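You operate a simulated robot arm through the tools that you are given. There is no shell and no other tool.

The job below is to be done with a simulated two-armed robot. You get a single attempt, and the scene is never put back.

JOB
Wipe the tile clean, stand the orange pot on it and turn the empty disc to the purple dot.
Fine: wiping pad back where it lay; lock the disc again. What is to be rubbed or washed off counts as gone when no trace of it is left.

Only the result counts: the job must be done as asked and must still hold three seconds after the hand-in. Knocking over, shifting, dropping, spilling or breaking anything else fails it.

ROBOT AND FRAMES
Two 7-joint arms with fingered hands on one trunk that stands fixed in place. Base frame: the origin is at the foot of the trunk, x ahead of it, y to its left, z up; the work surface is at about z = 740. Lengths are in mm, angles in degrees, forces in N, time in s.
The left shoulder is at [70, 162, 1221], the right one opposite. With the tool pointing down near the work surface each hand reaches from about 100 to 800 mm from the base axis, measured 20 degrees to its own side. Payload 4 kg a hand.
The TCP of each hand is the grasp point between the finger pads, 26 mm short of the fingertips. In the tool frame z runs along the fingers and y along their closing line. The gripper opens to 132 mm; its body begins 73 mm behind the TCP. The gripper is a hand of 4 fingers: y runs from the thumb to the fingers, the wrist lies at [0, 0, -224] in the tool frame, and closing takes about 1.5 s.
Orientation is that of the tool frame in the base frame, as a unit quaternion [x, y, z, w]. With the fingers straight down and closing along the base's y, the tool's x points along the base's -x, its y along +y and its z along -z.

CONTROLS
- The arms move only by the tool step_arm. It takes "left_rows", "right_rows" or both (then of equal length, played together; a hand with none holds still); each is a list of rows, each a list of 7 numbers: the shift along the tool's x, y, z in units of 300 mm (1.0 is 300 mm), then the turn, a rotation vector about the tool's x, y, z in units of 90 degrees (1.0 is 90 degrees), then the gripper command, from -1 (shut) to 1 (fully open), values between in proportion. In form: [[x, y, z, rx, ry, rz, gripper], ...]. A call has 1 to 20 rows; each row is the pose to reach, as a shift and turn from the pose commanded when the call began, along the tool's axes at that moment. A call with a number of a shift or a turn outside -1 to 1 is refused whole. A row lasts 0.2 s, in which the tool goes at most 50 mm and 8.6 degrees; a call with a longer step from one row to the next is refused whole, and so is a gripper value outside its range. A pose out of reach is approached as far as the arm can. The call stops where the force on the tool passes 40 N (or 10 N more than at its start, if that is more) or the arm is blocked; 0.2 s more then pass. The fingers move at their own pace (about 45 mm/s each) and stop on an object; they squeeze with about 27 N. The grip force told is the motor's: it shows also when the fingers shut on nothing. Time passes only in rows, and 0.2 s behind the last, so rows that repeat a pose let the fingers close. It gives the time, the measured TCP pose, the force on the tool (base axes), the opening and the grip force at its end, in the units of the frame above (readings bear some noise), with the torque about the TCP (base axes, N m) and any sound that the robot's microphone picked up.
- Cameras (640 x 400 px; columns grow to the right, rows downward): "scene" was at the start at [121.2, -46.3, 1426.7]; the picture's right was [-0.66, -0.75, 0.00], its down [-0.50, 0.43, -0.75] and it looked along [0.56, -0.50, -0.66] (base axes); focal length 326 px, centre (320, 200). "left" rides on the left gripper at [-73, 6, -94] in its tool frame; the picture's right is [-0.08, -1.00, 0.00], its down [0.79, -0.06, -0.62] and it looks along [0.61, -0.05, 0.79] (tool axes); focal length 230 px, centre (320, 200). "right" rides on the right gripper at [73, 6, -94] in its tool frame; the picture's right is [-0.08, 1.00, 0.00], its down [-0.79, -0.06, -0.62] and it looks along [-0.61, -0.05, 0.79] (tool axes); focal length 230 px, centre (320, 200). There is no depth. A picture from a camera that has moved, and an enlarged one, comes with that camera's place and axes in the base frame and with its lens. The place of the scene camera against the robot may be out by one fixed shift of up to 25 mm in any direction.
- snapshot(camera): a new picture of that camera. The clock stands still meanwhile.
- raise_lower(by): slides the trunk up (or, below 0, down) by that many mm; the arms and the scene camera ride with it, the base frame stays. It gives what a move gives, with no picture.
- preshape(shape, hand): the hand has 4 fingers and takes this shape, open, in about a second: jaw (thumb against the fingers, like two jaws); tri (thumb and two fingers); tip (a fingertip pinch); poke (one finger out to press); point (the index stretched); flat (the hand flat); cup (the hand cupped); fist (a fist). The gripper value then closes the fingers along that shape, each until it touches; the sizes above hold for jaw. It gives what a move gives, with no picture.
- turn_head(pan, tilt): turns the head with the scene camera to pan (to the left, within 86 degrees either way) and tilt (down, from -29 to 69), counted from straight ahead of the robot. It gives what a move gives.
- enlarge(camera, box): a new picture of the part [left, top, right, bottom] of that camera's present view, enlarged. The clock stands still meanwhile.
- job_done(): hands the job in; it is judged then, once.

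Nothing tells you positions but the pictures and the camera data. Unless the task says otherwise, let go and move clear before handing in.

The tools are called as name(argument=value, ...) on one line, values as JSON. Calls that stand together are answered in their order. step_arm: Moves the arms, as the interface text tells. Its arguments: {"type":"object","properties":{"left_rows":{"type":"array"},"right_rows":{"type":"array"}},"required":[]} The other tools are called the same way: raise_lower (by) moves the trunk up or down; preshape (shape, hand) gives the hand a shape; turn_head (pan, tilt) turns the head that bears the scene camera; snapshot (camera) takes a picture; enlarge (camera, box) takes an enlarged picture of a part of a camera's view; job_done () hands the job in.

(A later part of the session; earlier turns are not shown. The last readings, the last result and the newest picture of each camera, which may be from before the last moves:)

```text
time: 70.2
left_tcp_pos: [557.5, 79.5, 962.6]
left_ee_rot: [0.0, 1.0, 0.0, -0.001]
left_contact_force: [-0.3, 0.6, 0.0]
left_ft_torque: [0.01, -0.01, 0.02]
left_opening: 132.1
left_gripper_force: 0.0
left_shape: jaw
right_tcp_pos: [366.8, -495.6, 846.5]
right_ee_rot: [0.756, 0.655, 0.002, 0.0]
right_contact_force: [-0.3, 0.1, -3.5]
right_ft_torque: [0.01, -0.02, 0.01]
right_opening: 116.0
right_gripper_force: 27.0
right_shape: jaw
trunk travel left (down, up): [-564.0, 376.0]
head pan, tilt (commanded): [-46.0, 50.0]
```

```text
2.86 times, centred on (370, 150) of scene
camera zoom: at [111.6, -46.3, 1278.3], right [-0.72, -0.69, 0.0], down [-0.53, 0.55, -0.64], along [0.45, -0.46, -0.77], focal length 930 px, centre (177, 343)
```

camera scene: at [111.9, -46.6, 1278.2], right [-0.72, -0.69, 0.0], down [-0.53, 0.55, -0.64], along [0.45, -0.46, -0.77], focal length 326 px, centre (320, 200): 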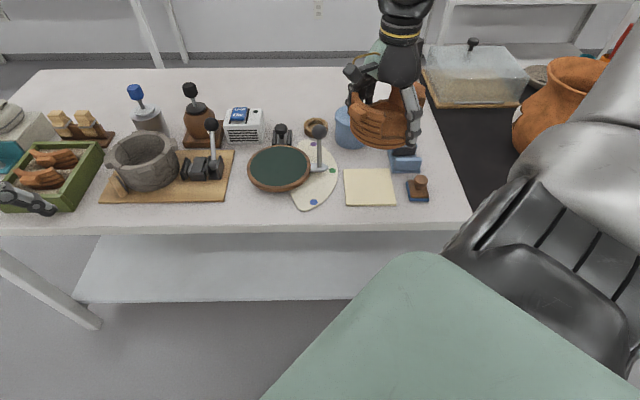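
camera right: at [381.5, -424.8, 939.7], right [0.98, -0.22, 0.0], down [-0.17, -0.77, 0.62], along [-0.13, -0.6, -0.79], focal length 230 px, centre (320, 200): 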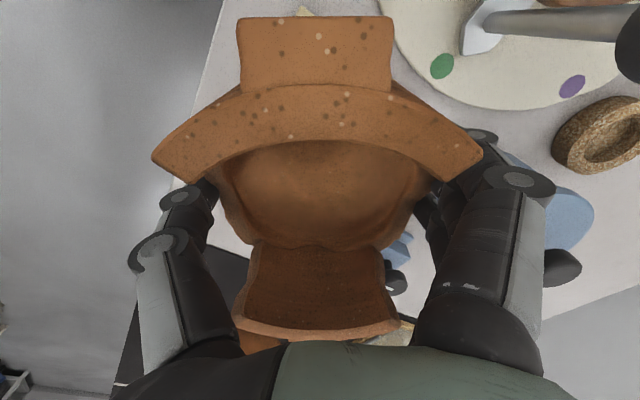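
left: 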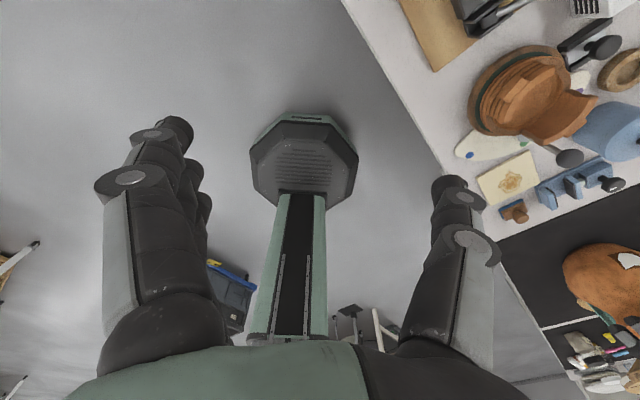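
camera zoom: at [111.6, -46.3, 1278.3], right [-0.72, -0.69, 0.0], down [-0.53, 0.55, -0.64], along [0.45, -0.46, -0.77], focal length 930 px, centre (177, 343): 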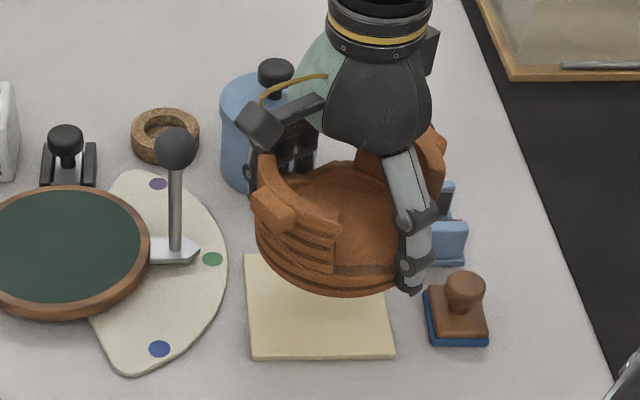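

Descending is clear so far, but the pot's far lug would end close to the vice corner. I'll look at the vice and rotate the pot ~11° clockwise while still high.

step_arm(right_rows=[[0, 0, 0, 0, 0, 0.04, -1], [0, 0.001, 0, 0, 0, 0.08, -1], [0, 0.002, 0, 0, 0, 0.122, -1], [0, 0.002, 0, 0, 0, 0.122, -1]])

enlarge(camera="scene", box=[350, 100, 440, 210])

snapshot(camera="right")

```text
time: 71.2
left_tcp_pos: [557.6, 80.5, 963.2]
left_ee_rot: [0.001, 1.0, 0.001, -0.001]
left_contact_force: [1.0, -0.2, -0.3]
left_ft_torque: [-0.01, -0.02, 0.0]
left_opening: 131.5
left_gripper_force: 0.1
left_shape: jaw
right_tcp_pos: [366.6, -496.1, 847.2]
right_ee_rot: [0.815, 0.579, 0.001, -0.001]
right_contact_force: [-0.2, 0.3, -4.6]
right_ft_torque: [-0.01, 0.04, -0.01]
right_opening: 116.0
right_gripper_force: 26.4
right_shape: jaw
trunk travel left (down, up): [-564.0, 376.0]
head pan, tilt (commanded): [-46.0, 50.0]
```

```text
3.64 times, centred on (395, 155) of scene
camera zoom: at [111.7, -46.5, 1278.3], right [-0.72, -0.69, 0.0], down [-0.53, 0.55, -0.64], along [0.45, -0.46, -0.77], focal length 1184 px, centre (47, 364)
```

zoom: 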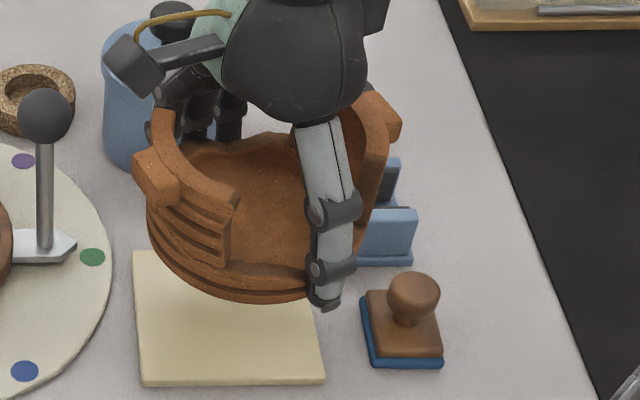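

```text
taken
camera right: at [395.5, -429.9, 940.4], right [0.92, -0.4, 0.0], down [-0.32, -0.72, 0.61], along [-0.25, -0.56, -0.79], focal length 230 px, centre (320, 200)
```

right: 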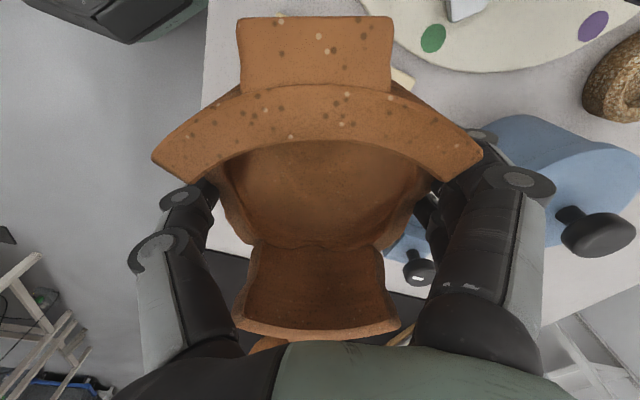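

Clearances are fine; rotating another 5° gives ~11 mm to the vice. Descending towards the tile.

step_arm(right_rows=[[0, 0, 0.02, 0, 0, 0.028, -1], [0, 0, 0.06, 0, 0, 0.055, -1], [0, 0, 0.11, 0, 0, 0.055, -1], [0, 0, 0.16, 0, 0, 0.055, -1], [0, 0, 0.18, 0, 0, 0.055, -1], [0, 0, 0.18, 0, 0, 0.055, -1]])

enlarge(camera="scene", box=[320, 110, 430, 210])

snapshot(camera="right")

```text
time: 72.6
left_tcp_pos: [556.3, 79.5, 963.0]
left_ee_rot: [0.001, 1.0, 0.0, -0.001]
left_contact_force: [-0.1, 0.4, 0.5]
left_ft_torque: [-0.01, -0.04, -0.02]
left_opening: 131.5
left_gripper_force: 0.0
left_shape: jaw
right_tcp_pos: [367.3, -497.5, 792.7]
right_ee_rot: [0.839, 0.544, 0.001, 0.0]
right_contact_force: [-0.2, -0.2, -3.8]
right_ft_torque: [0.03, 0.01, 0.01]
right_opening: 116.1
right_gripper_force: 27.1
right_shape: jaw
trunk travel left (down, up): [-564.0, 376.0]
head pan, tilt (commanded): [-46.0, 50.0]
```

```text
4.00 times, centred on (375, 160) of scene
camera zoom: at [111.8, -46.6, 1278.2], right [-0.72, -0.69, 0.0], down [-0.53, 0.55, -0.64], along [0.45, -0.46, -0.77], focal length 1302 px, centre (100, 360)
```

zoom: 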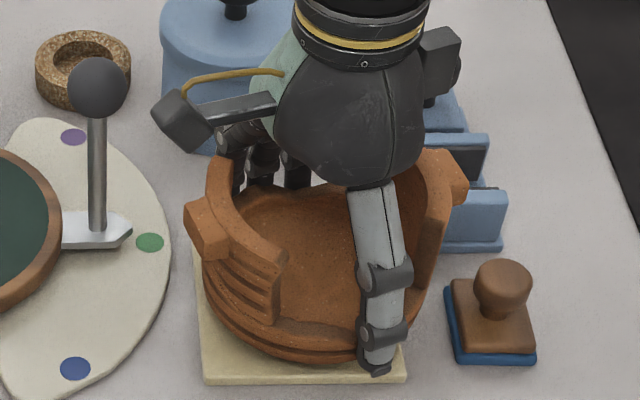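

```text
taken
camera right: at [402.0, -432.9, 885.8], right [0.88, -0.48, 0.0], down [-0.38, -0.69, 0.61], along [-0.29, -0.54, -0.79], focal length 230 px, centre (320, 200)
```

right: 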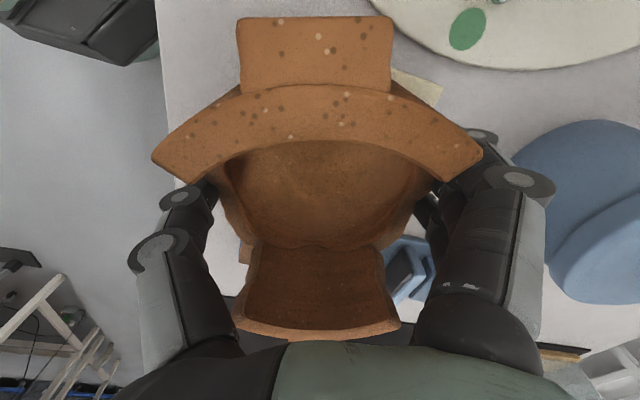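

Pot bottom is ~15 mm above the tile and a few mm toward the right/back; I'll correct by ~5 mm and lower to near contact.

step_arm(right_rows=[[0.008, -0.002, 0.01, 0, 0, 0, -1], [0.016, -0.005, 0.02, 0, 0, 0, -1], [0.016, -0.005, 0.03, 0, 0, 0, -1], [0.016, -0.005, 0.04, 0, 0, 0, -1], [0.016, -0.005, 0.04, 0, 0, 0, -1]])

enlarge(camera="scene", box=[320, 110, 430, 210])

```text
time: 73.8
left_tcp_pos: [557.1, 79.7, 962.7]
left_ee_rot: [0.0, 1.0, 0.0, -0.001]
left_contact_force: [-0.9, 0.4, 0.2]
left_ft_torque: [-0.02, 0.0, -0.01]
left_opening: 131.9
left_gripper_force: 0.0
left_shape: jaw
right_tcp_pos: [366.9, -490.8, 779.8]
right_ee_rot: [0.839, 0.544, 0.001, 0.0]
right_contact_force: [1.5, -1.8, -0.3]
right_ft_torque: [0.07, 0.14, 0.02]
right_opening: 116.0
right_gripper_force: 27.0
right_shape: jaw
trunk travel left (down, up): [-564.0, 376.0]
head pan, tilt (commanded): [-46.0, 50.0]
```

```text
4.00 times, centred on (375, 160) of scene
camera zoom: at [111.6, -46.3, 1278.4], right [-0.72, -0.69, 0.0], down [-0.53, 0.55, -0.64], along [0.45, -0.46, -0.77], focal length 1302 px, centre (100, 360)
```

zoom: 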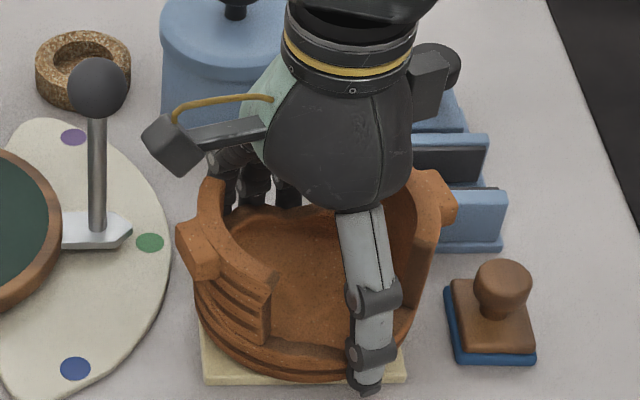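

The tile now carries the pot's weight, and it sits centred on it. A touch lower to seat it, then I'll open slowly.

step_arm(right_rows=[[0, 0, 0.003, 0, 0, 0, -1], [0, 0, 0.004, 0, 0, 0, -1]])

```text
time: 74.4
left_tcp_pos: [557.4, 80.7, 962.7]
left_ee_rot: [0.0, 1.0, 0.0, -0.001]
left_contact_force: [0.0, 0.8, 0.2]
left_ft_torque: [0.03, 0.01, 0.0]
left_opening: 131.8
left_gripper_force: 0.0
left_shape: jaw
right_tcp_pos: [367.1, -491.3, 780.0]
right_ee_rot: [0.839, 0.543, 0.001, 0.0]
right_contact_force: [0.0, -2.6, 7.5]
right_ft_torque: [0.11, 0.19, -0.02]
right_opening: 116.2
right_gripper_force: 26.4
right_shape: jaw
trunk travel left (down, up): [-564.0, 376.0]
head pan, tilt (commanded): [-46.0, 50.0]
```

Firmly seated. Opening the hand.

step_arm(right_rows=[[0, 0, -0.002, 0, 0, 0, 0.75], [0, 0, -0.003, 0, 0, 0, 0.8], [0, 0, -0.003, 0, 0, 0, 0.9], [0, 0, -0.003, 0, 0, 0, 1], [0, 0, -0.003, 0, 0, 0, 1], [0, 0, -0.003, 0, 0, 0, 1]])

enlarge(camera="scene", box=[320, 110, 430, 210])

snapshot(camera="right")

```text
time: 75.8
left_tcp_pos: [557.0, 80.5, 962.7]
left_ee_rot: [0.0, 1.0, 0.0, -0.001]
left_contact_force: [-1.0, -0.4, 0.6]
left_ft_torque: [0.0, 0.0, -0.02]
left_opening: 131.7
left_gripper_force: 0.0
left_shape: jaw
right_tcp_pos: [366.7, -490.2, 779.8]
right_ee_rot: [0.839, 0.544, 0.001, 0.0]
right_contact_force: [0.1, 0.1, 0.3]
right_ft_torque: [0.01, 0.01, 0.0]
right_opening: 131.9
right_gripper_force: 0.1
right_shape: jaw
trunk travel left (down, up): [-564.0, 376.0]
head pan, tilt (commanded): [-46.0, 50.0]
```

```text
4.00 times, centred on (375, 160) of scene
camera zoom: at [111.4, -46.1, 1278.3], right [-0.72, -0.69, 0.0], down [-0.53, 0.55, -0.64], along [0.45, -0.46, -0.77], focal length 1302 px, centre (100, 360)
```

zoom: 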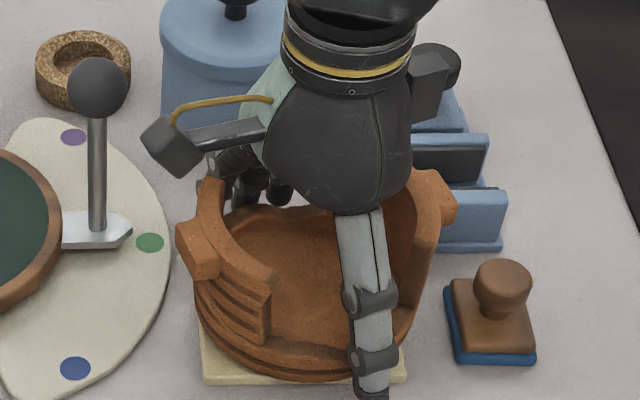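

```text
taken
camera right: at [401.6, -426.2, 874.4], right [0.88, -0.48, 0.0], down [-0.38, -0.69, 0.62], along [-0.29, -0.54, -0.79], focal length 230 px, centre (320, 200)
```

right: 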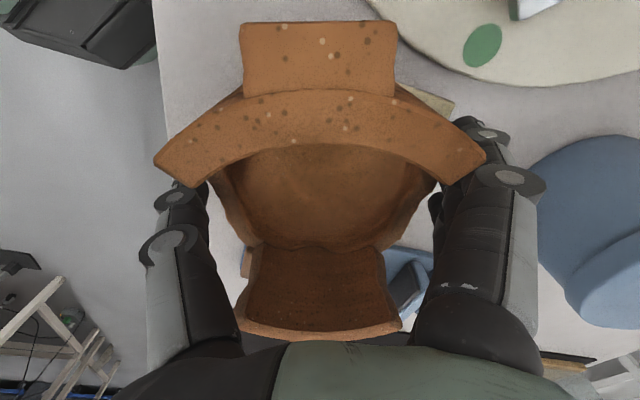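

The pot stands on the tile, hand open. Rising straight up away from it.

step_arm(right_rows=[[0, 0, -0.04, 0, 0, 0, 1], [0, 0, -0.09, 0, 0, 0, 1], [0, 0, -0.16, 0, 0, 0, 1], [0, 0, -0.26, 0, 0, 0, 1], [0, 0, -0.38, 0, 0, 0, 1], [0, 0, -0.5, 0, 0, 0, 1], [0, 0, -0.58, 0, 0, 0, 1]])

enlarge(camera="scene", box=[230, 100, 430, 220])

snapshot(camera="right")

```text
time: 77.4
left_tcp_pos: [556.4, 80.7, 963.9]
left_ee_rot: [0.0, 1.0, 0.0, 0.0]
left_contact_force: [-0.7, 0.1, 0.3]
left_ft_torque: [-0.03, -0.01, -0.01]
left_opening: 132.1
left_gripper_force: 0.0
left_shape: jaw
right_tcp_pos: [366.0, -490.8, 954.8]
right_ee_rot: [0.839, 0.544, 0.0, 0.0]
right_contact_force: [-0.8, 0.3, -0.3]
right_ft_torque: [0.0, 0.0, 0.02]
right_opening: 131.8
right_gripper_force: 0.0
right_shape: jaw
trunk travel left (down, up): [-564.0, 376.0]
head pan, tilt (commanded): [-46.0, 50.0]
```

```text
3.20 times, centred on (330, 160) of scene
camera zoom: at [111.1, -45.6, 1278.3], right [-0.72, -0.69, 0.0], down [-0.53, 0.55, -0.64], along [0.45, -0.46, -0.77], focal length 1042 px, centre (288, 328)
```

zoom: 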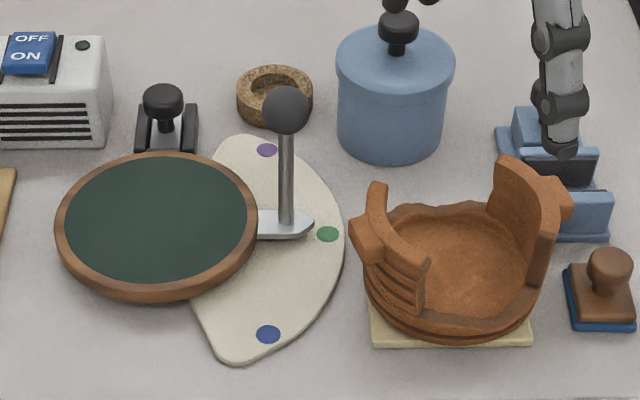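

```text
taken
camera right: at [401.0, -426.7, 1048.8], right [0.88, -0.48, 0.0], down [-0.38, -0.69, 0.61], along [-0.29, -0.54, -0.79], focal length 230 px, centre (320, 200)
```

right: 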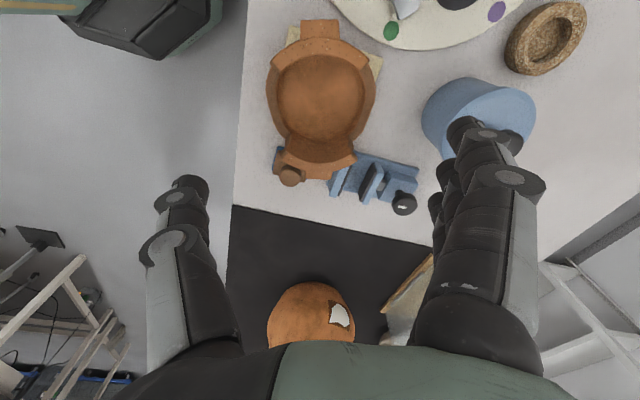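

The orange pot stands centred on the clean tile. Next the disc: I'll inspect the lock and pointer closely.

enlarge(camera="scene", box=[250, 110, 350, 200])

enlarge(camera="scene", box=[265, 115, 305, 150])

```text
4.44 times, centred on (300, 155) of scene
camera zoom: at [111.1, -45.6, 1278.3], right [-0.72, -0.69, 0.0], down [-0.53, 0.55, -0.64], along [0.45, -0.46, -0.77], focal length 1446 px, centre (409, 400)
```

zoom: 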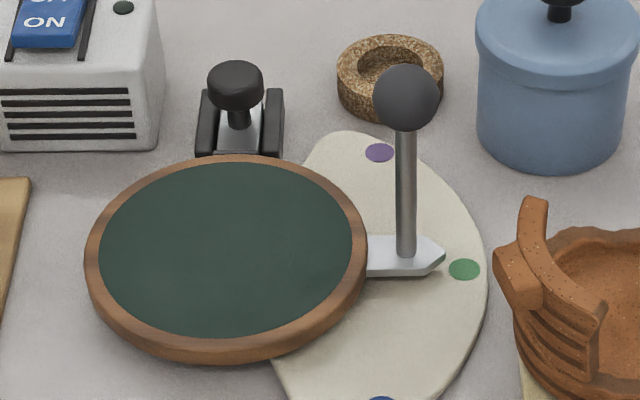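

```text
11.43 times, centred on (285, 132) of scene
camera zoom: at [111.1, -45.6, 1278.3], right [-0.72, -0.69, 0.0], down [-0.53, 0.55, -0.64], along [0.45, -0.46, -0.77], focal length 3720 px, centre (720, 971)
```

zoom: 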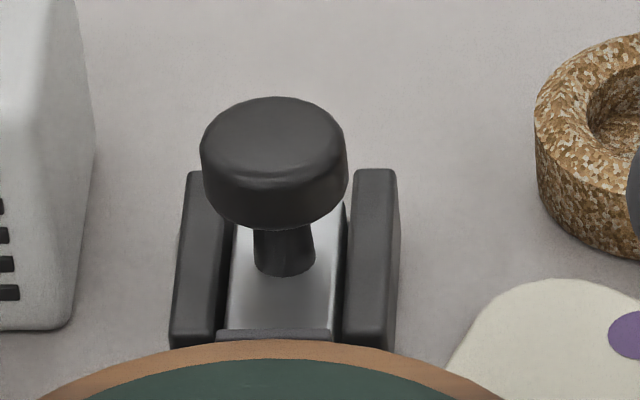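

The lock is a mushroom knob on a slide between two rails. I'll bring the right hand over it (yaw 45°, small opening) to look straight at it.

step_arm(right_rows=[[0.045, 0.075, 0, 0, 0, -0.077, 0.8], [0.09, 0.151, 0, 0, 0, -0.154, 0.5], [0.136, 0.226, 0, 0, 0, -0.23, 0.2], [0.181, 0.302, 0, 0, 0, -0.307, 0], [0.226, 0.378, 0, 0, 0, -0.384, -0.2], [0.271, 0.453, 0, 0, 0, -0.46, -0.3], [0.316, 0.529, 0, 0, 0, -0.537, -0.3], [0.362, 0.604, 0, 0, 0, -0.614, -0.3], [0.407, 0.68, 0, 0, 0, -0.69, -0.3], [0.452, 0.755, 0, 0, 0, -0.767, -0.3]])

snapshot(camera="right")

enlarge(camera="right", box=[250, 40, 390, 180])

```text
time: 79.6
left_tcp_pos: [558.8, 79.1, 960.7]
left_ee_rot: [0.0, 1.0, 0.001, -0.001]
left_contact_force: [-0.2, 0.3, -0.4]
left_ft_torque: [0.02, -0.01, 0.03]
left_opening: 131.8
left_gripper_force: 0.2
left_shape: jaw
right_tcp_pos: [623.9, -461.9, 951.0]
right_ee_rot: [0.383, 0.924, 0.002, 0.002]
right_contact_force: [0.1, -0.4, -0.8]
right_ft_torque: [0.03, 0.05, -0.01]
right_opening: 46.6
right_gripper_force: 0.1
right_shape: jaw
right hand out of reach, approached as far as the arm can: row 10
trunk travel left (down, up): [-564.0, 376.0]
head pan, tilt (commanded): [-46.0, 50.0]
```

```text
taken
camera right: at [576.1, -406.3, 1044.2], right [0.76, 0.65, 0.0], down [0.51, -0.6, 0.62], along [0.4, -0.47, -0.79], focal length 230 px, centre (320, 200)
```

right: 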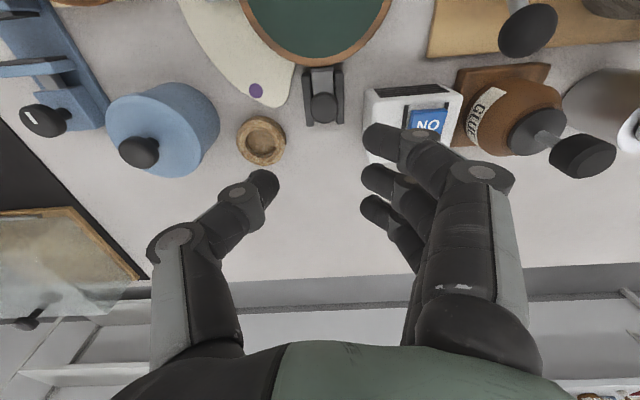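

```text
2.86 times, centred on (320, 110) of right
camera zoom: at [576.1, -406.3, 1044.2], right [0.76, 0.65, 0.0], down [0.51, -0.6, 0.62], along [0.4, -0.47, -0.79], focal length 657 px, centre (320, 457)
```

zoom: 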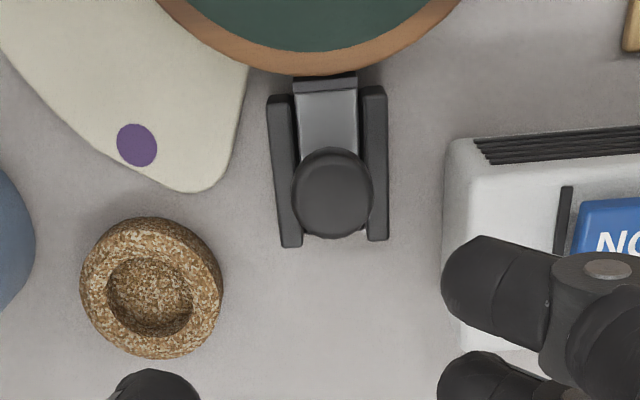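

The knob is at (628,-460), head z≈775–788, and the hand is at its reach limit when vertical; tilting it 15° (fingers pointing slightly outward) solves that. I'll tilt and descend partway.

step_arm(right_rows=[[0.003, 0, 0.05, 0, -0.05, 0, -0.3], [0.006, 0, 0.12, 0, -0.1, 0, -0.3], [0.009, 0, 0.2, 0, -0.15, 0, -0.3], [0.011, 0, 0.27, 0, -0.167, 0, -0.3], [0.011, 0, 0.317, 0, -0.167, 0, -0.3]])

snapshot(camera="right")

enlarge(camera="scene", box=[230, 80, 350, 180])

```text
time: 80.8
left_tcp_pos: [557.0, 80.6, 962.4]
left_ee_rot: [-0.001, 1.0, -0.001, -0.001]
left_contact_force: [0.1, -0.4, -0.2]
left_ft_torque: [0.0, 0.02, -0.01]
left_opening: 132.0
left_gripper_force: 0.0
left_shape: jaw
right_tcp_pos: [619.3, -458.3, 856.5]
right_ee_rot: [0.38, 0.916, -0.05, 0.121]
right_contact_force: [-0.3, -0.1, 0.5]
right_ft_torque: [-0.01, -0.02, 0.03]
right_opening: 46.4
right_gripper_force: 0.1
right_shape: jaw
trunk travel left (down, up): [-564.0, 376.0]
head pan, tilt (commanded): [-46.0, 50.0]
```

```text
taken
camera right: at [555.7, -386.9, 927.9], right [0.76, 0.65, 0.02], down [0.38, -0.47, 0.8], along [0.53, -0.6, -0.6], focal length 230 px, centre (320, 200)
```

right: 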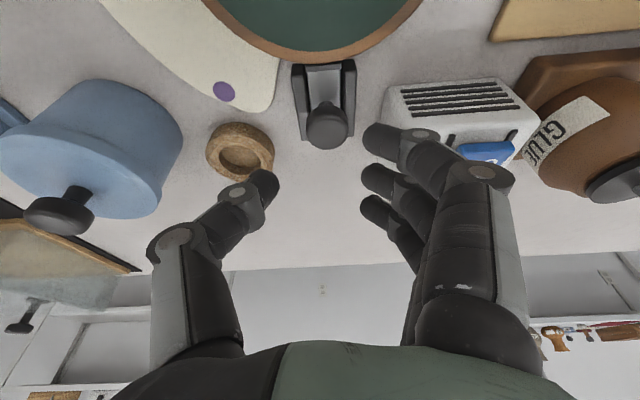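

```text
4.00 times, centred on (290, 130) of scene
camera zoom: at [111.7, -46.1, 1278.3], right [-0.72, -0.69, 0.0], down [-0.53, 0.55, -0.64], along [0.45, -0.46, -0.77], focal length 1302 px, centre (440, 480)
```

zoom: 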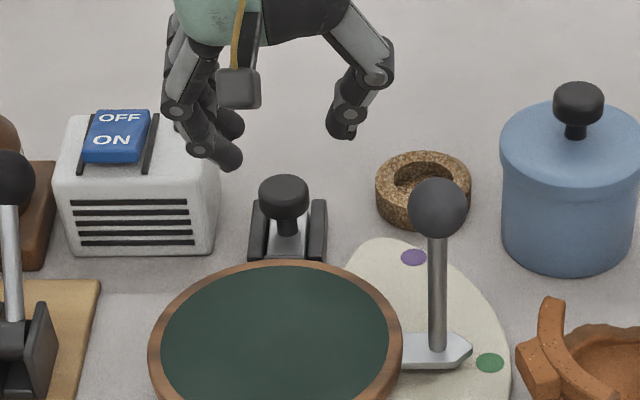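

Lining up on the knob and descending to grip height with a 40 mm opening to stay clear of the white box.

step_arm(right_rows=[[0.01, 0.008, 0.05, 0, 0, 0, -0.4], [0.02, 0.016, 0.1, 0, 0, 0, -0.4], [0.03, 0.016, 0.15, 0, 0, 0, -0.4]])

snapshot(camera="right")

enlarge(camera="scene", box=[240, 90, 340, 170])

```text
time: 81.6
left_tcp_pos: [557.2, 80.3, 963.1]
left_ee_rot: [0.0, 1.0, 0.0, -0.001]
left_contact_force: [-1.1, -0.2, 0.4]
left_ft_torque: [0.0, -0.02, 0.0]
left_opening: 131.7
left_gripper_force: 0.1
left_shape: jaw
right_tcp_pos: [624.7, -455.0, 810.5]
right_ee_rot: [0.381, 0.915, -0.049, 0.121]
right_contact_force: [0.1, 0.2, 0.2]
right_ft_torque: [0.03, -0.02, -0.02]
right_opening: 40.1
right_gripper_force: 0.0
right_shape: jaw
trunk travel left (down, up): [-564.0, 376.0]
head pan, tilt (commanded): [-46.0, 50.0]
```

```text
taken
camera right: at [562.4, -383.4, 881.9], right [0.76, 0.65, 0.02], down [0.38, -0.47, 0.8], along [0.53, -0.6, -0.6], focal length 230 px, centre (320, 200)
```

right: 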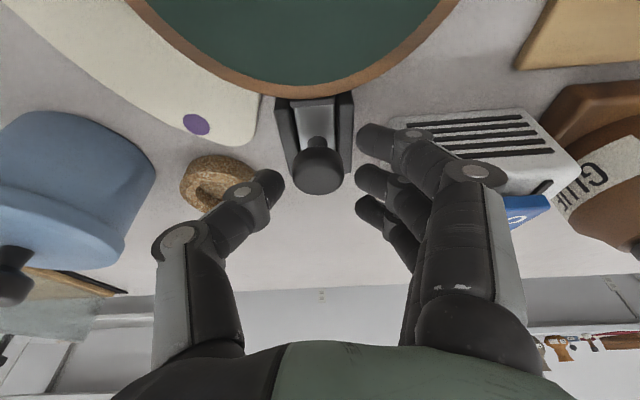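

```text
5.00 times, centred on (290, 130) of scene
camera zoom: at [111.7, -46.3, 1278.3], right [-0.72, -0.69, 0.0], down [-0.53, 0.55, -0.64], along [0.45, -0.46, -0.77], focal length 1627 px, centre (470, 550)
```

zoom: 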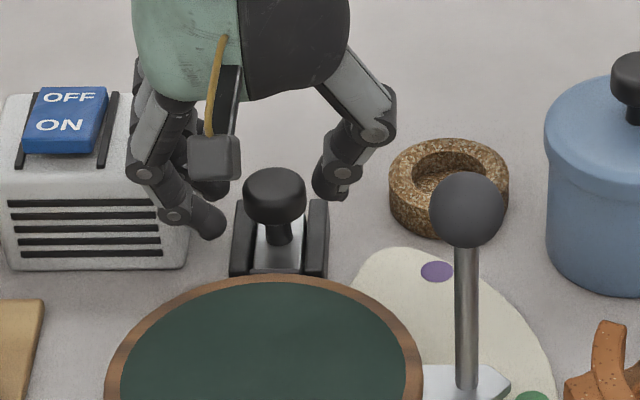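

Knob is centred between thumb and fingers. Lowering the last ~14 mm and closing.

step_arm(right_rows=[[0.004, 0, 0.02, 0, 0, 0, -0.4], [0.009, 0, 0.045, 0, 0, 0, -0.4], [0.009, 0, 0.045, 0, 0, 0, -0.4]])

snapshot(camera="right")

enlarge(camera="scene", box=[240, 90, 340, 170])

```text
time: 82.4
left_tcp_pos: [556.3, 79.7, 964.0]
left_ee_rot: [0.0, 1.0, 0.0, 0.0]
left_contact_force: [-0.1, 0.1, 0.0]
left_ft_torque: [0.03, 0.01, -0.01]
left_opening: 131.9
left_gripper_force: 0.1
left_shape: jaw
right_tcp_pos: [624.2, -457.1, 797.5]
right_ee_rot: [0.381, 0.915, -0.049, 0.121]
right_contact_force: [-3.0, -5.8, 5.6]
right_ft_torque: [0.22, -0.25, -0.12]
right_opening: 38.7
right_gripper_force: 0.0
right_shape: jaw
trunk travel left (down, up): [-564.0, 376.0]
head pan, tilt (commanded): [-46.0, 50.0]
```

```text
taken
camera right: at [562.6, -386.3, 869.3], right [0.76, 0.65, 0.02], down [0.38, -0.47, 0.8], along [0.53, -0.6, -0.6], focal length 230 px, centre (320, 200)
```

right: 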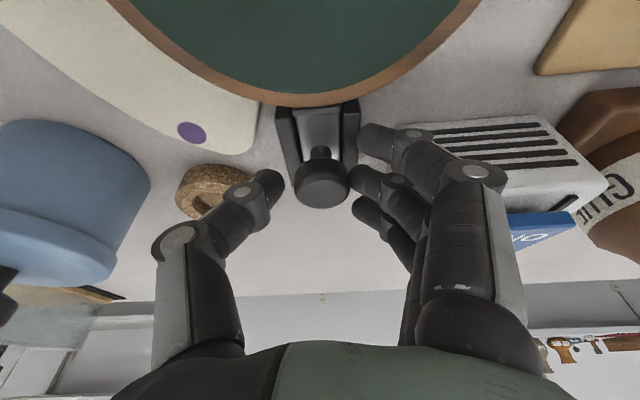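

```text
5.00 times, centred on (290, 130) of scene
camera zoom: at [110.2, -46.5, 1278.5], right [-0.72, -0.69, 0.0], down [-0.53, 0.55, -0.64], along [0.45, -0.46, -0.77], focal length 1627 px, centre (470, 550)
```

zoom: 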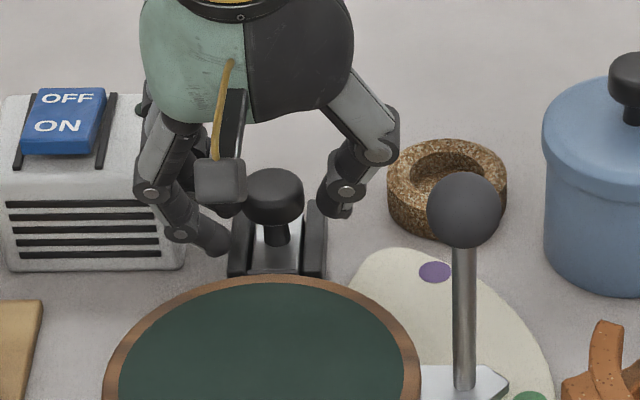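

There's a light contact (about 8 N) already. I'll look closer before closing.

enlarge(camera="right", box=[240, 80, 420, 240])

enlarge(camera="scene", box=[260, 110, 315, 150])

```text
2.50 times, centred on (330, 160) of right
camera zoom: at [562.6, -386.3, 869.3], right [0.76, 0.65, 0.02], down [0.38, -0.47, 0.8], along [0.53, -0.6, -0.6], focal length 575 px, centre (295, 300)
```

zoom: 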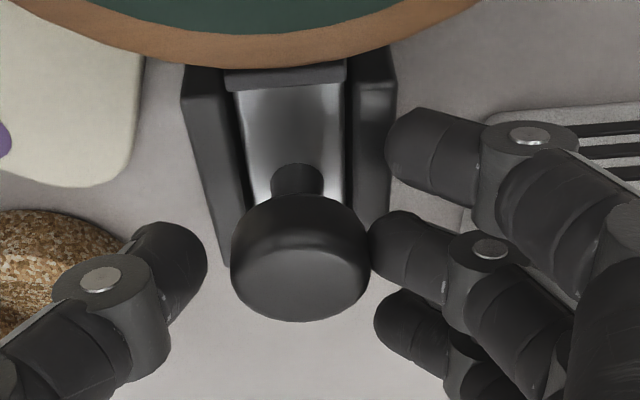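

```text
10.00 times, centred on (288, 130) of scene
camera zoom: at [110.2, -46.5, 1278.5], right [-0.72, -0.69, 0.0], down [-0.53, 0.55, -0.64], along [0.45, -0.46, -0.77], focal length 3255 px, centre (645, 900)
```

zoom: 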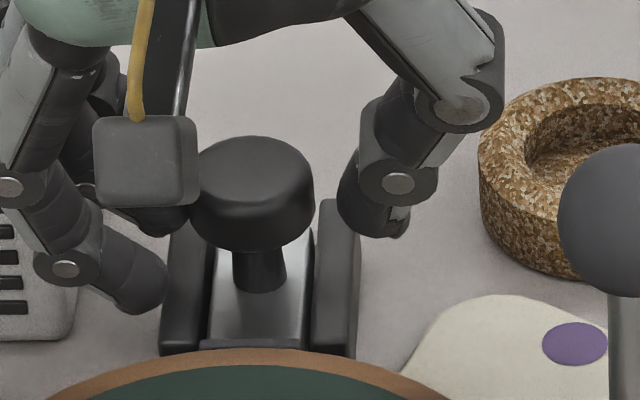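

The index knuckle is touching the white box's edge, so I back off straight up and will approach with a different yaw (about -25°) that keeps the fingers in front of the box.

step_arm(right_rows=[[0, -0.005, -0.03, 0, 0, 0, -0.4], [0, -0.01, -0.1, 0, 0, 0, -0.4], [0, -0.01, -0.22, 0, 0, 0, -0.4], [0, -0.01, -0.34, 0, 0, 0, -0.4]])

enlarge(camera="scene", box=[220, 90, 340, 190])

```text
time: 83.4
left_tcp_pos: [556.4, 80.2, 963.0]
left_ee_rot: [0.0, 1.0, 0.0, -0.001]
left_contact_force: [0.2, -0.9, -0.9]
left_ft_torque: [0.03, -0.03, -0.02]
left_opening: 131.9
left_gripper_force: 0.1
left_shape: jaw
right_tcp_pos: [602.6, -438.6, 895.6]
right_ee_rot: [0.379, 0.916, -0.049, 0.122]
right_contact_force: [-0.1, 0.4, -0.5]
right_ft_torque: [-0.02, 0.01, 0.0]
right_opening: 39.8
right_gripper_force: 0.1
right_shape: jaw
trunk travel left (down, up): [-564.0, 376.0]
head pan, tilt (commanded): [-46.0, 50.0]
```

```text
4.00 times, centred on (280, 140) of scene
camera zoom: at [110.5, -45.2, 1278.4], right [-0.72, -0.69, 0.0], down [-0.53, 0.55, -0.64], along [0.45, -0.46, -0.77], focal length 1302 px, centre (480, 440)
```

zoom: 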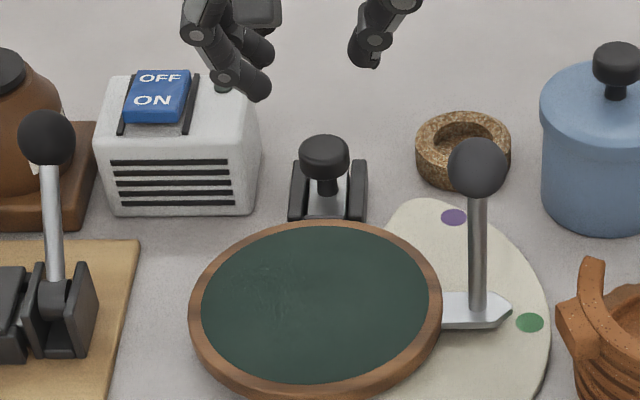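

Nothing else moved. Re-orienting to yaw -25° (keeping the 15° tilt) above the knob.

step_arm(right_rows=[[-0.01, 0, 0, -0.0223, 0, -0.0834, -0.4], [-0.02, 0, 0, -0.0447, 0, -0.1669, -0.4], [-0.03, 0, 0, -0.067, 0, -0.2503, -0.4], [-0.04, 0, 0, -0.0893, 0, -0.3338, -0.4], [-0.05, 0, 0.01, -0.1117, 0, -0.4172, -0.4], [-0.06, 0, 0.02, -0.134, 0, -0.5007, -0.4], [-0.07, 0, 0.03, -0.1563, 0, -0.5841, -0.4], [-0.08, 0, 0.045, -0.1787, 0, -0.6676, -0.4], [-0.094, 0, 0.06, -0.201, 0, -0.751, -0.4]])

snapshot(camera="right")

enlarge(camera="right", box=[230, 60, 410, 220])

```text
time: 85.4
left_tcp_pos: [557.8, 80.8, 962.9]
left_ee_rot: [0.0, 1.0, 0.001, -0.002]
left_contact_force: [-0.3, 0.1, -1.0]
left_ft_torque: [0.02, 0.01, 0.01]
left_opening: 131.9
left_gripper_force: 0.0
left_shape: jaw
right_tcp_pos: [627.6, -462.0, 884.9]
right_ee_rot: [-0.216, 0.968, 0.028, 0.128]
right_contact_force: [0.1, 0.1, -0.3]
right_ft_torque: [0.03, 0.0, 0.0]
right_opening: 39.8
right_gripper_force: 0.0
right_shape: jaw
trunk travel left (down, up): [-564.0, 376.0]
head pan, tilt (commanded): [-46.0, 50.0]
```

```text
taken
camera right: at [539.9, -497.4, 956.1], right [-0.36, 0.93, 0.02], down [0.57, 0.2, 0.8], along [0.74, 0.3, -0.6], focal length 230 px, centre (320, 200)
```

right: 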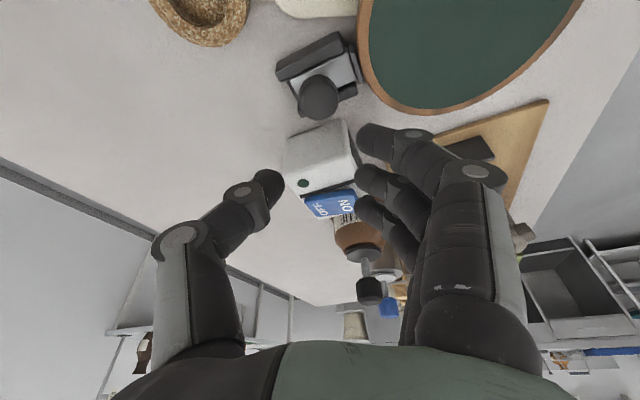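

```text
2.50 times, centred on (320, 140) of right
camera zoom: at [539.9, -497.4, 956.1], right [-0.36, 0.93, 0.02], down [0.57, 0.2, 0.8], along [0.74, 0.3, -0.6], focal length 575 px, centre (320, 350)
```

zoom: 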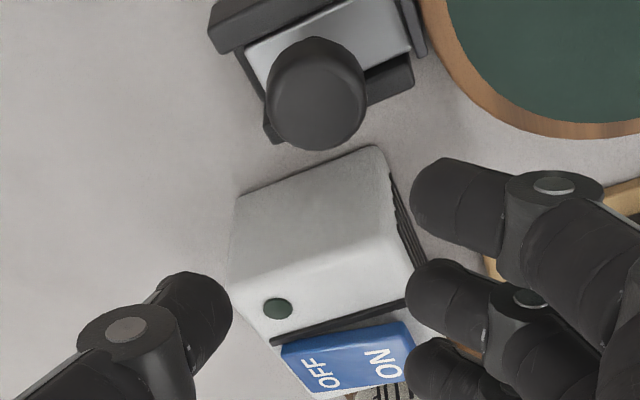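

For pushing and pulling the slide, a better stance is fingers on the disc side and thumb on the outer side (yaw ≈ -47°, small tilt for reach). Re-orienting above the knob.

step_arm(right_rows=[[0, 0, 0, 0.0057, 0.0385, -0.0622, -0.3], [0, 0, 0, 0.0114, 0.077, -0.1245, -0.2], [0, 0, 0, 0.017, 0.1154, -0.1867, -0.15], [0, 0, 0, 0.0227, 0.1539, -0.2489, -0.15]])

snapshot(camera="right")

enlarge(camera="right", box=[230, 60, 410, 220])

```text
time: 86.4
left_tcp_pos: [557.9, 79.3, 963.3]
left_ee_rot: [0.0, 1.0, 0.0, -0.001]
left_contact_force: [0.2, -0.1, -0.4]
left_ft_torque: [-0.01, 0.03, 0.01]
left_opening: 131.8
left_gripper_force: 0.1
left_shape: jaw
right_tcp_pos: [629.8, -461.5, 884.3]
right_ee_rot: [-0.398, 0.916, -0.04, 0.017]
right_contact_force: [-0.5, 0.1, 0.2]
right_ft_torque: [-0.02, -0.03, 0.0]
right_opening: 55.3
right_gripper_force: 0.1
right_shape: jaw
trunk travel left (down, up): [-564.0, 376.0]
head pan, tilt (commanded): [-46.0, 50.0]
```

```text
taken
camera right: at [568.3, -505.9, 977.6], right [-0.67, 0.74, -0.09], down [0.54, 0.57, 0.62], along [0.51, 0.37, -0.78], focal length 230 px, centre (320, 200)
```

right: 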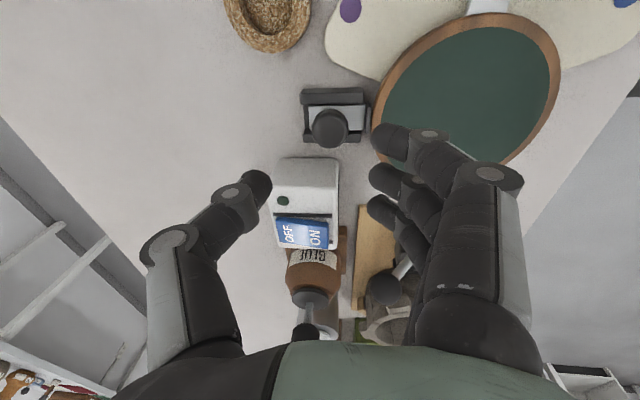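

```text
2.50 times, centred on (320, 140) of right
camera zoom: at [568.3, -505.9, 977.6], right [-0.67, 0.74, -0.09], down [0.54, 0.57, 0.62], along [0.51, 0.37, -0.78], focal length 575 px, centre (320, 350)
```

zoom: 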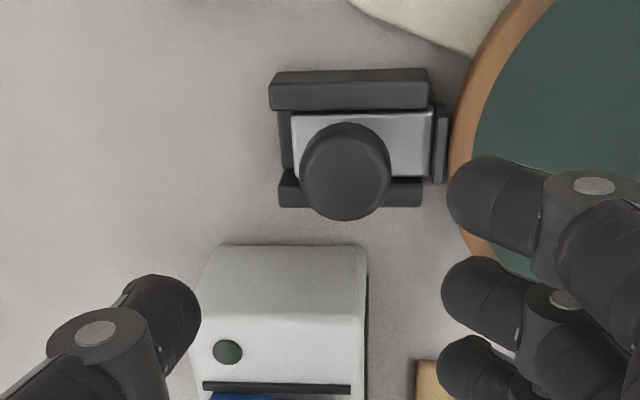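

enlarge(camera="right", box=[295, 75, 395, 160])

enlarge(camera="right", box=[345, 85, 395, 130])

```text
4.71 times, centred on (345, 118) of right
camera zoom: at [568.3, -505.9, 977.6], right [-0.67, 0.74, -0.09], down [0.54, 0.57, 0.62], along [0.51, 0.37, -0.78], focal length 1083 px, centre (202, 588)
```

zoom: 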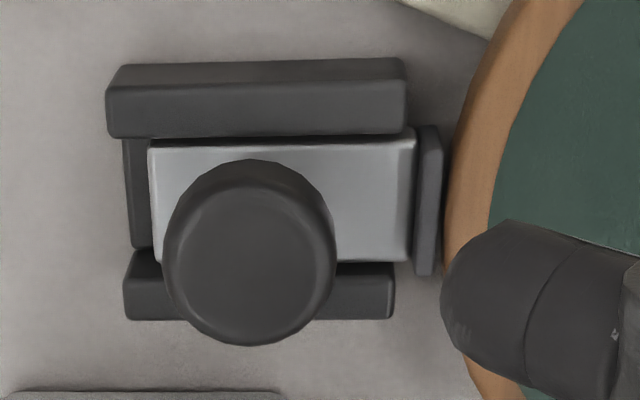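

```text
8.89 times, centred on (370, 108) of right
camera zoom: at [568.3, -505.9, 977.6], right [-0.67, 0.74, -0.09], down [0.54, 0.57, 0.62], along [0.51, 0.37, -0.78], focal length 2045 px, centre (-124, 1022)
```

zoom: 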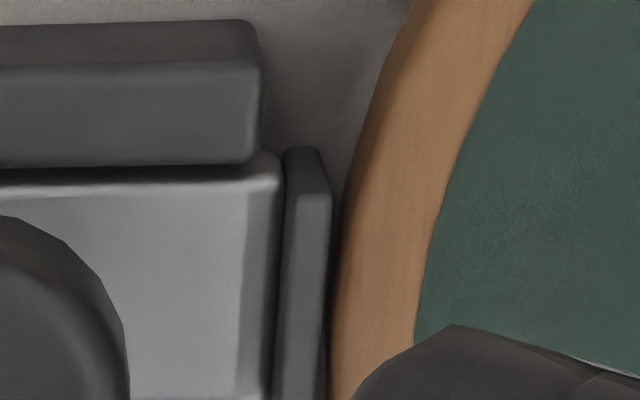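

The slide carries a dark brake shoe that presses on the disc rim: it's locked now. I'll come down over the knob with fingers inside and thumb outside.

step_arm(right_rows=[[0, 0.01, 0.08, 0, 0, 0, -0.15], [0.001, 0.02, 0.15, 0, 0, 0, -0.15], [0.001, 0.03, 0.21, 0, 0, 0, -0.15]])

snapshot(camera="right")

enlarge(camera="scene", box=[230, 90, 330, 180])

```text
time: 87.2
left_tcp_pos: [557.1, 79.6, 961.8]
left_ee_rot: [0.0, 1.0, 0.0, 0.0]
left_contact_force: [-0.8, 0.4, 0.3]
left_ft_torque: [0.0, -0.01, 0.01]
left_opening: 131.7
left_gripper_force: 0.2
left_shape: jaw
right_tcp_pos: [624.9, -460.5, 822.4]
right_ee_rot: [-0.397, 0.917, -0.038, 0.017]
right_contact_force: [0.2, -0.3, 0.5]
right_ft_torque: [0.01, 0.04, 0.0]
right_opening: 55.6
right_gripper_force: 0.2
right_shape: jaw
trunk travel left (down, up): [-564.0, 376.0]
head pan, tilt (commanded): [-46.0, 50.0]
```

```text
taken
camera right: at [564.7, -504.4, 914.6], right [-0.67, 0.74, -0.09], down [0.54, 0.57, 0.62], along [0.51, 0.37, -0.78], focal length 230 px, centre (320, 200)
```

right: 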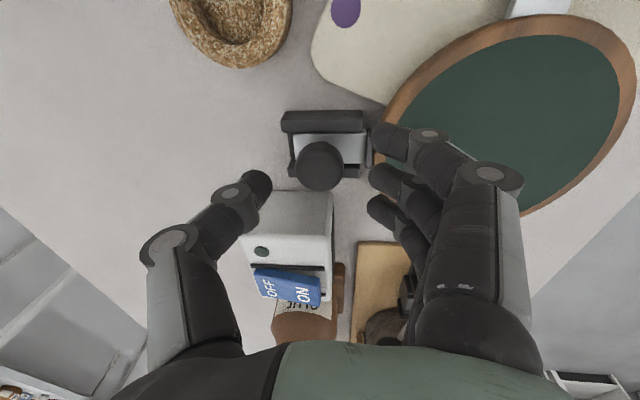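

```text
4.44 times, centred on (280, 135) of scene
camera zoom: at [111.7, -46.4, 1278.3], right [-0.72, -0.69, 0.0], down [-0.53, 0.55, -0.64], along [0.45, -0.46, -0.77], focal length 1446 px, centre (498, 489)
```

zoom: 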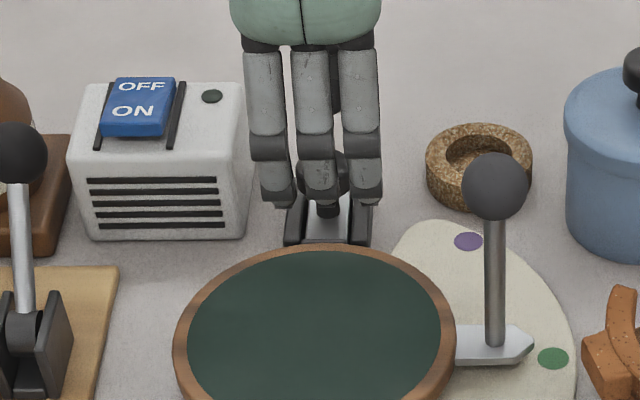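

Good: fingers on the disc side, thumb behind the knob. Lowering the rest of the way.

step_arm(right_rows=[[-0.004, 0.003, 0.035, 0, 0, 0, -0.15], [-0.008, 0.007, 0.07, 0, 0, 0, -0.15], [-0.008, 0.007, 0.075, 0, 0, 0, -0.15]])

snapshot(camera="right")

enlarge(camera="scene", box=[250, 95, 330, 165])

```text
time: 88.0
left_tcp_pos: [557.1, 79.4, 962.8]
left_ee_rot: [0.0, 1.0, 0.0, 0.0]
left_contact_force: [-0.7, 0.3, 0.3]
left_ft_torque: [-0.02, -0.04, 0.0]
left_opening: 131.8
left_gripper_force: 0.0
left_shape: jaw
right_tcp_pos: [626.3, -457.9, 799.1]
right_ee_rot: [-0.396, 0.917, -0.04, 0.019]
right_contact_force: [0.5, -0.9, 0.4]
right_ft_torque: [-0.03, 0.01, 0.0]
right_opening: 55.6
right_gripper_force: 0.1
right_shape: jaw
trunk travel left (down, up): [-564.0, 376.0]
head pan, tilt (commanded): [-46.0, 50.0]
```

```text
taken
camera right: at [566.0, -501.9, 892.0], right [-0.67, 0.74, -0.09], down [0.54, 0.57, 0.62], along [0.51, 0.37, -0.78], focal length 230 px, centre (320, 200)
```

right: 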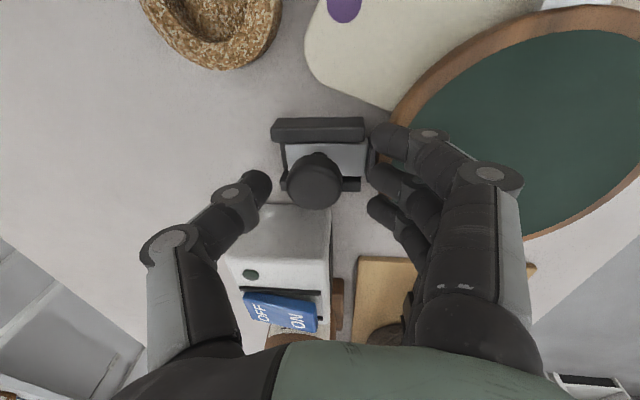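

```text
5.71 times, centred on (290, 130) of scene
camera zoom: at [111.3, -46.0, 1278.3], right [-0.72, -0.69, 0.0], down [-0.53, 0.55, -0.64], along [0.45, -0.46, -0.77], focal length 1860 px, centre (491, 600)
```

zoom: 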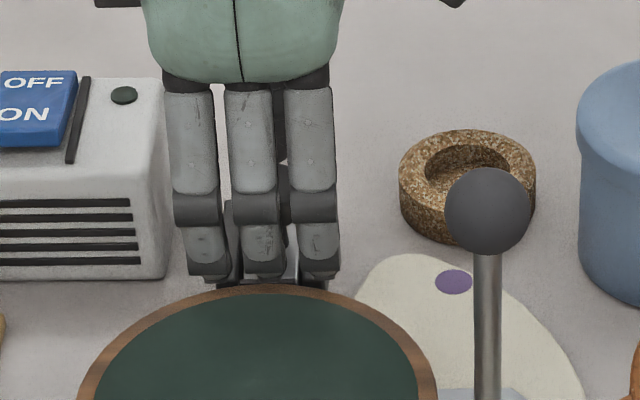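

No contact so far. I'll narrow the hand to ~34 mm so the fingers nearly touch the knob on both sides.

step_arm(right_rows=[[0, 0, 0, 0, 0, 0, -0.3], [0, 0, 0, 0, 0, 0, -0.45], [0, 0, 0, 0, 0, 0, -0.48], [0, 0, 0, 0, 0, 0, -0.48]])

enlarge(camera="right", box=[220, 90, 420, 250])

```text
time: 89.0
left_tcp_pos: [556.7, 80.4, 962.3]
left_ee_rot: [0.0, 1.0, 0.0, -0.002]
left_contact_force: [1.0, 0.0, 0.4]
left_ft_torque: [0.01, -0.04, 0.01]
left_opening: 131.6
left_gripper_force: 0.0
left_shape: jaw
right_tcp_pos: [625.8, -457.3, 799.7]
right_ee_rot: [-0.396, 0.917, -0.04, 0.017]
right_contact_force: [0.5, 0.4, 0.4]
right_ft_torque: [0.02, 0.01, 0.0]
right_opening: 34.9
right_gripper_force: 0.0
right_shape: jaw
trunk travel left (down, up): [-564.0, 376.0]
head pan, tilt (commanded): [-46.0, 50.0]
```

```text
2.50 times, centred on (320, 170) of right
camera zoom: at [566.2, -502.0, 892.0], right [-0.67, 0.74, -0.09], down [0.54, 0.57, 0.62], along [0.51, 0.37, -0.78], focal length 575 px, centre (320, 275)
```

zoom: 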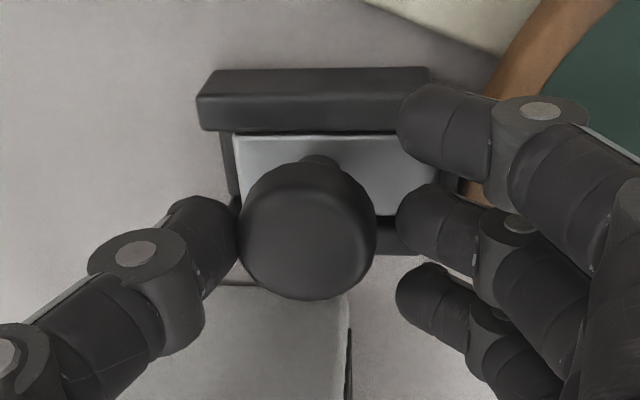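

Thumb touches, fingers have a ~7 mm gap. I'll push outward 12 mm and watch force and slide.

step_arm(right_rows=[[0, -0.013, 0.001, 0, 0, 0, -0.48], [0, -0.026, 0.002, 0, 0, 0, -0.48], [0, -0.04, 0.0035, 0, 0, 0, -0.48]])

enlarge(camera="right", box=[220, 90, 420, 250])

```text
time: 89.8
left_tcp_pos: [556.9, 80.6, 962.2]
left_ee_rot: [0.0, 1.0, -0.001, -0.002]
left_contact_force: [0.0, 0.5, 0.2]
left_ft_torque: [0.0, 0.0, 0.02]
left_opening: 131.9
left_gripper_force: 0.1
left_shape: jaw
right_tcp_pos: [635.5, -466.4, 799.9]
right_ee_rot: [-0.397, 0.917, -0.04, 0.017]
right_contact_force: [-0.3, -0.1, 0.4]
right_ft_torque: [0.04, 0.0, 0.0]
right_opening: 35.1
right_gripper_force: 0.0
right_shape: jaw
trunk travel left (down, up): [-564.0, 376.0]
head pan, tilt (commanded): [-46.0, 50.0]
```

```text
2.50 times, centred on (320, 170) of right
camera zoom: at [575.3, -510.4, 892.2], right [-0.67, 0.74, -0.09], down [0.54, 0.57, 0.62], along [0.51, 0.37, -0.78], focal length 575 px, centre (320, 275)
```

zoom: 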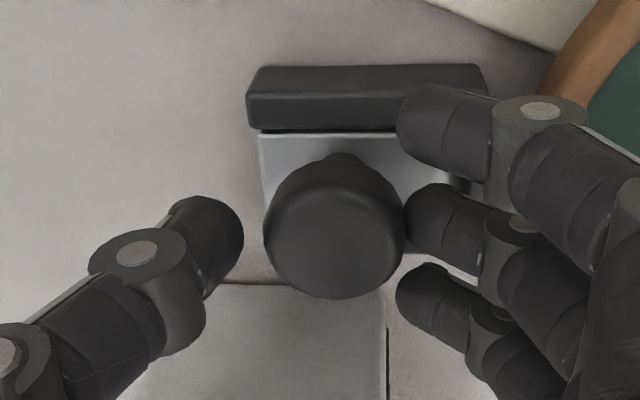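

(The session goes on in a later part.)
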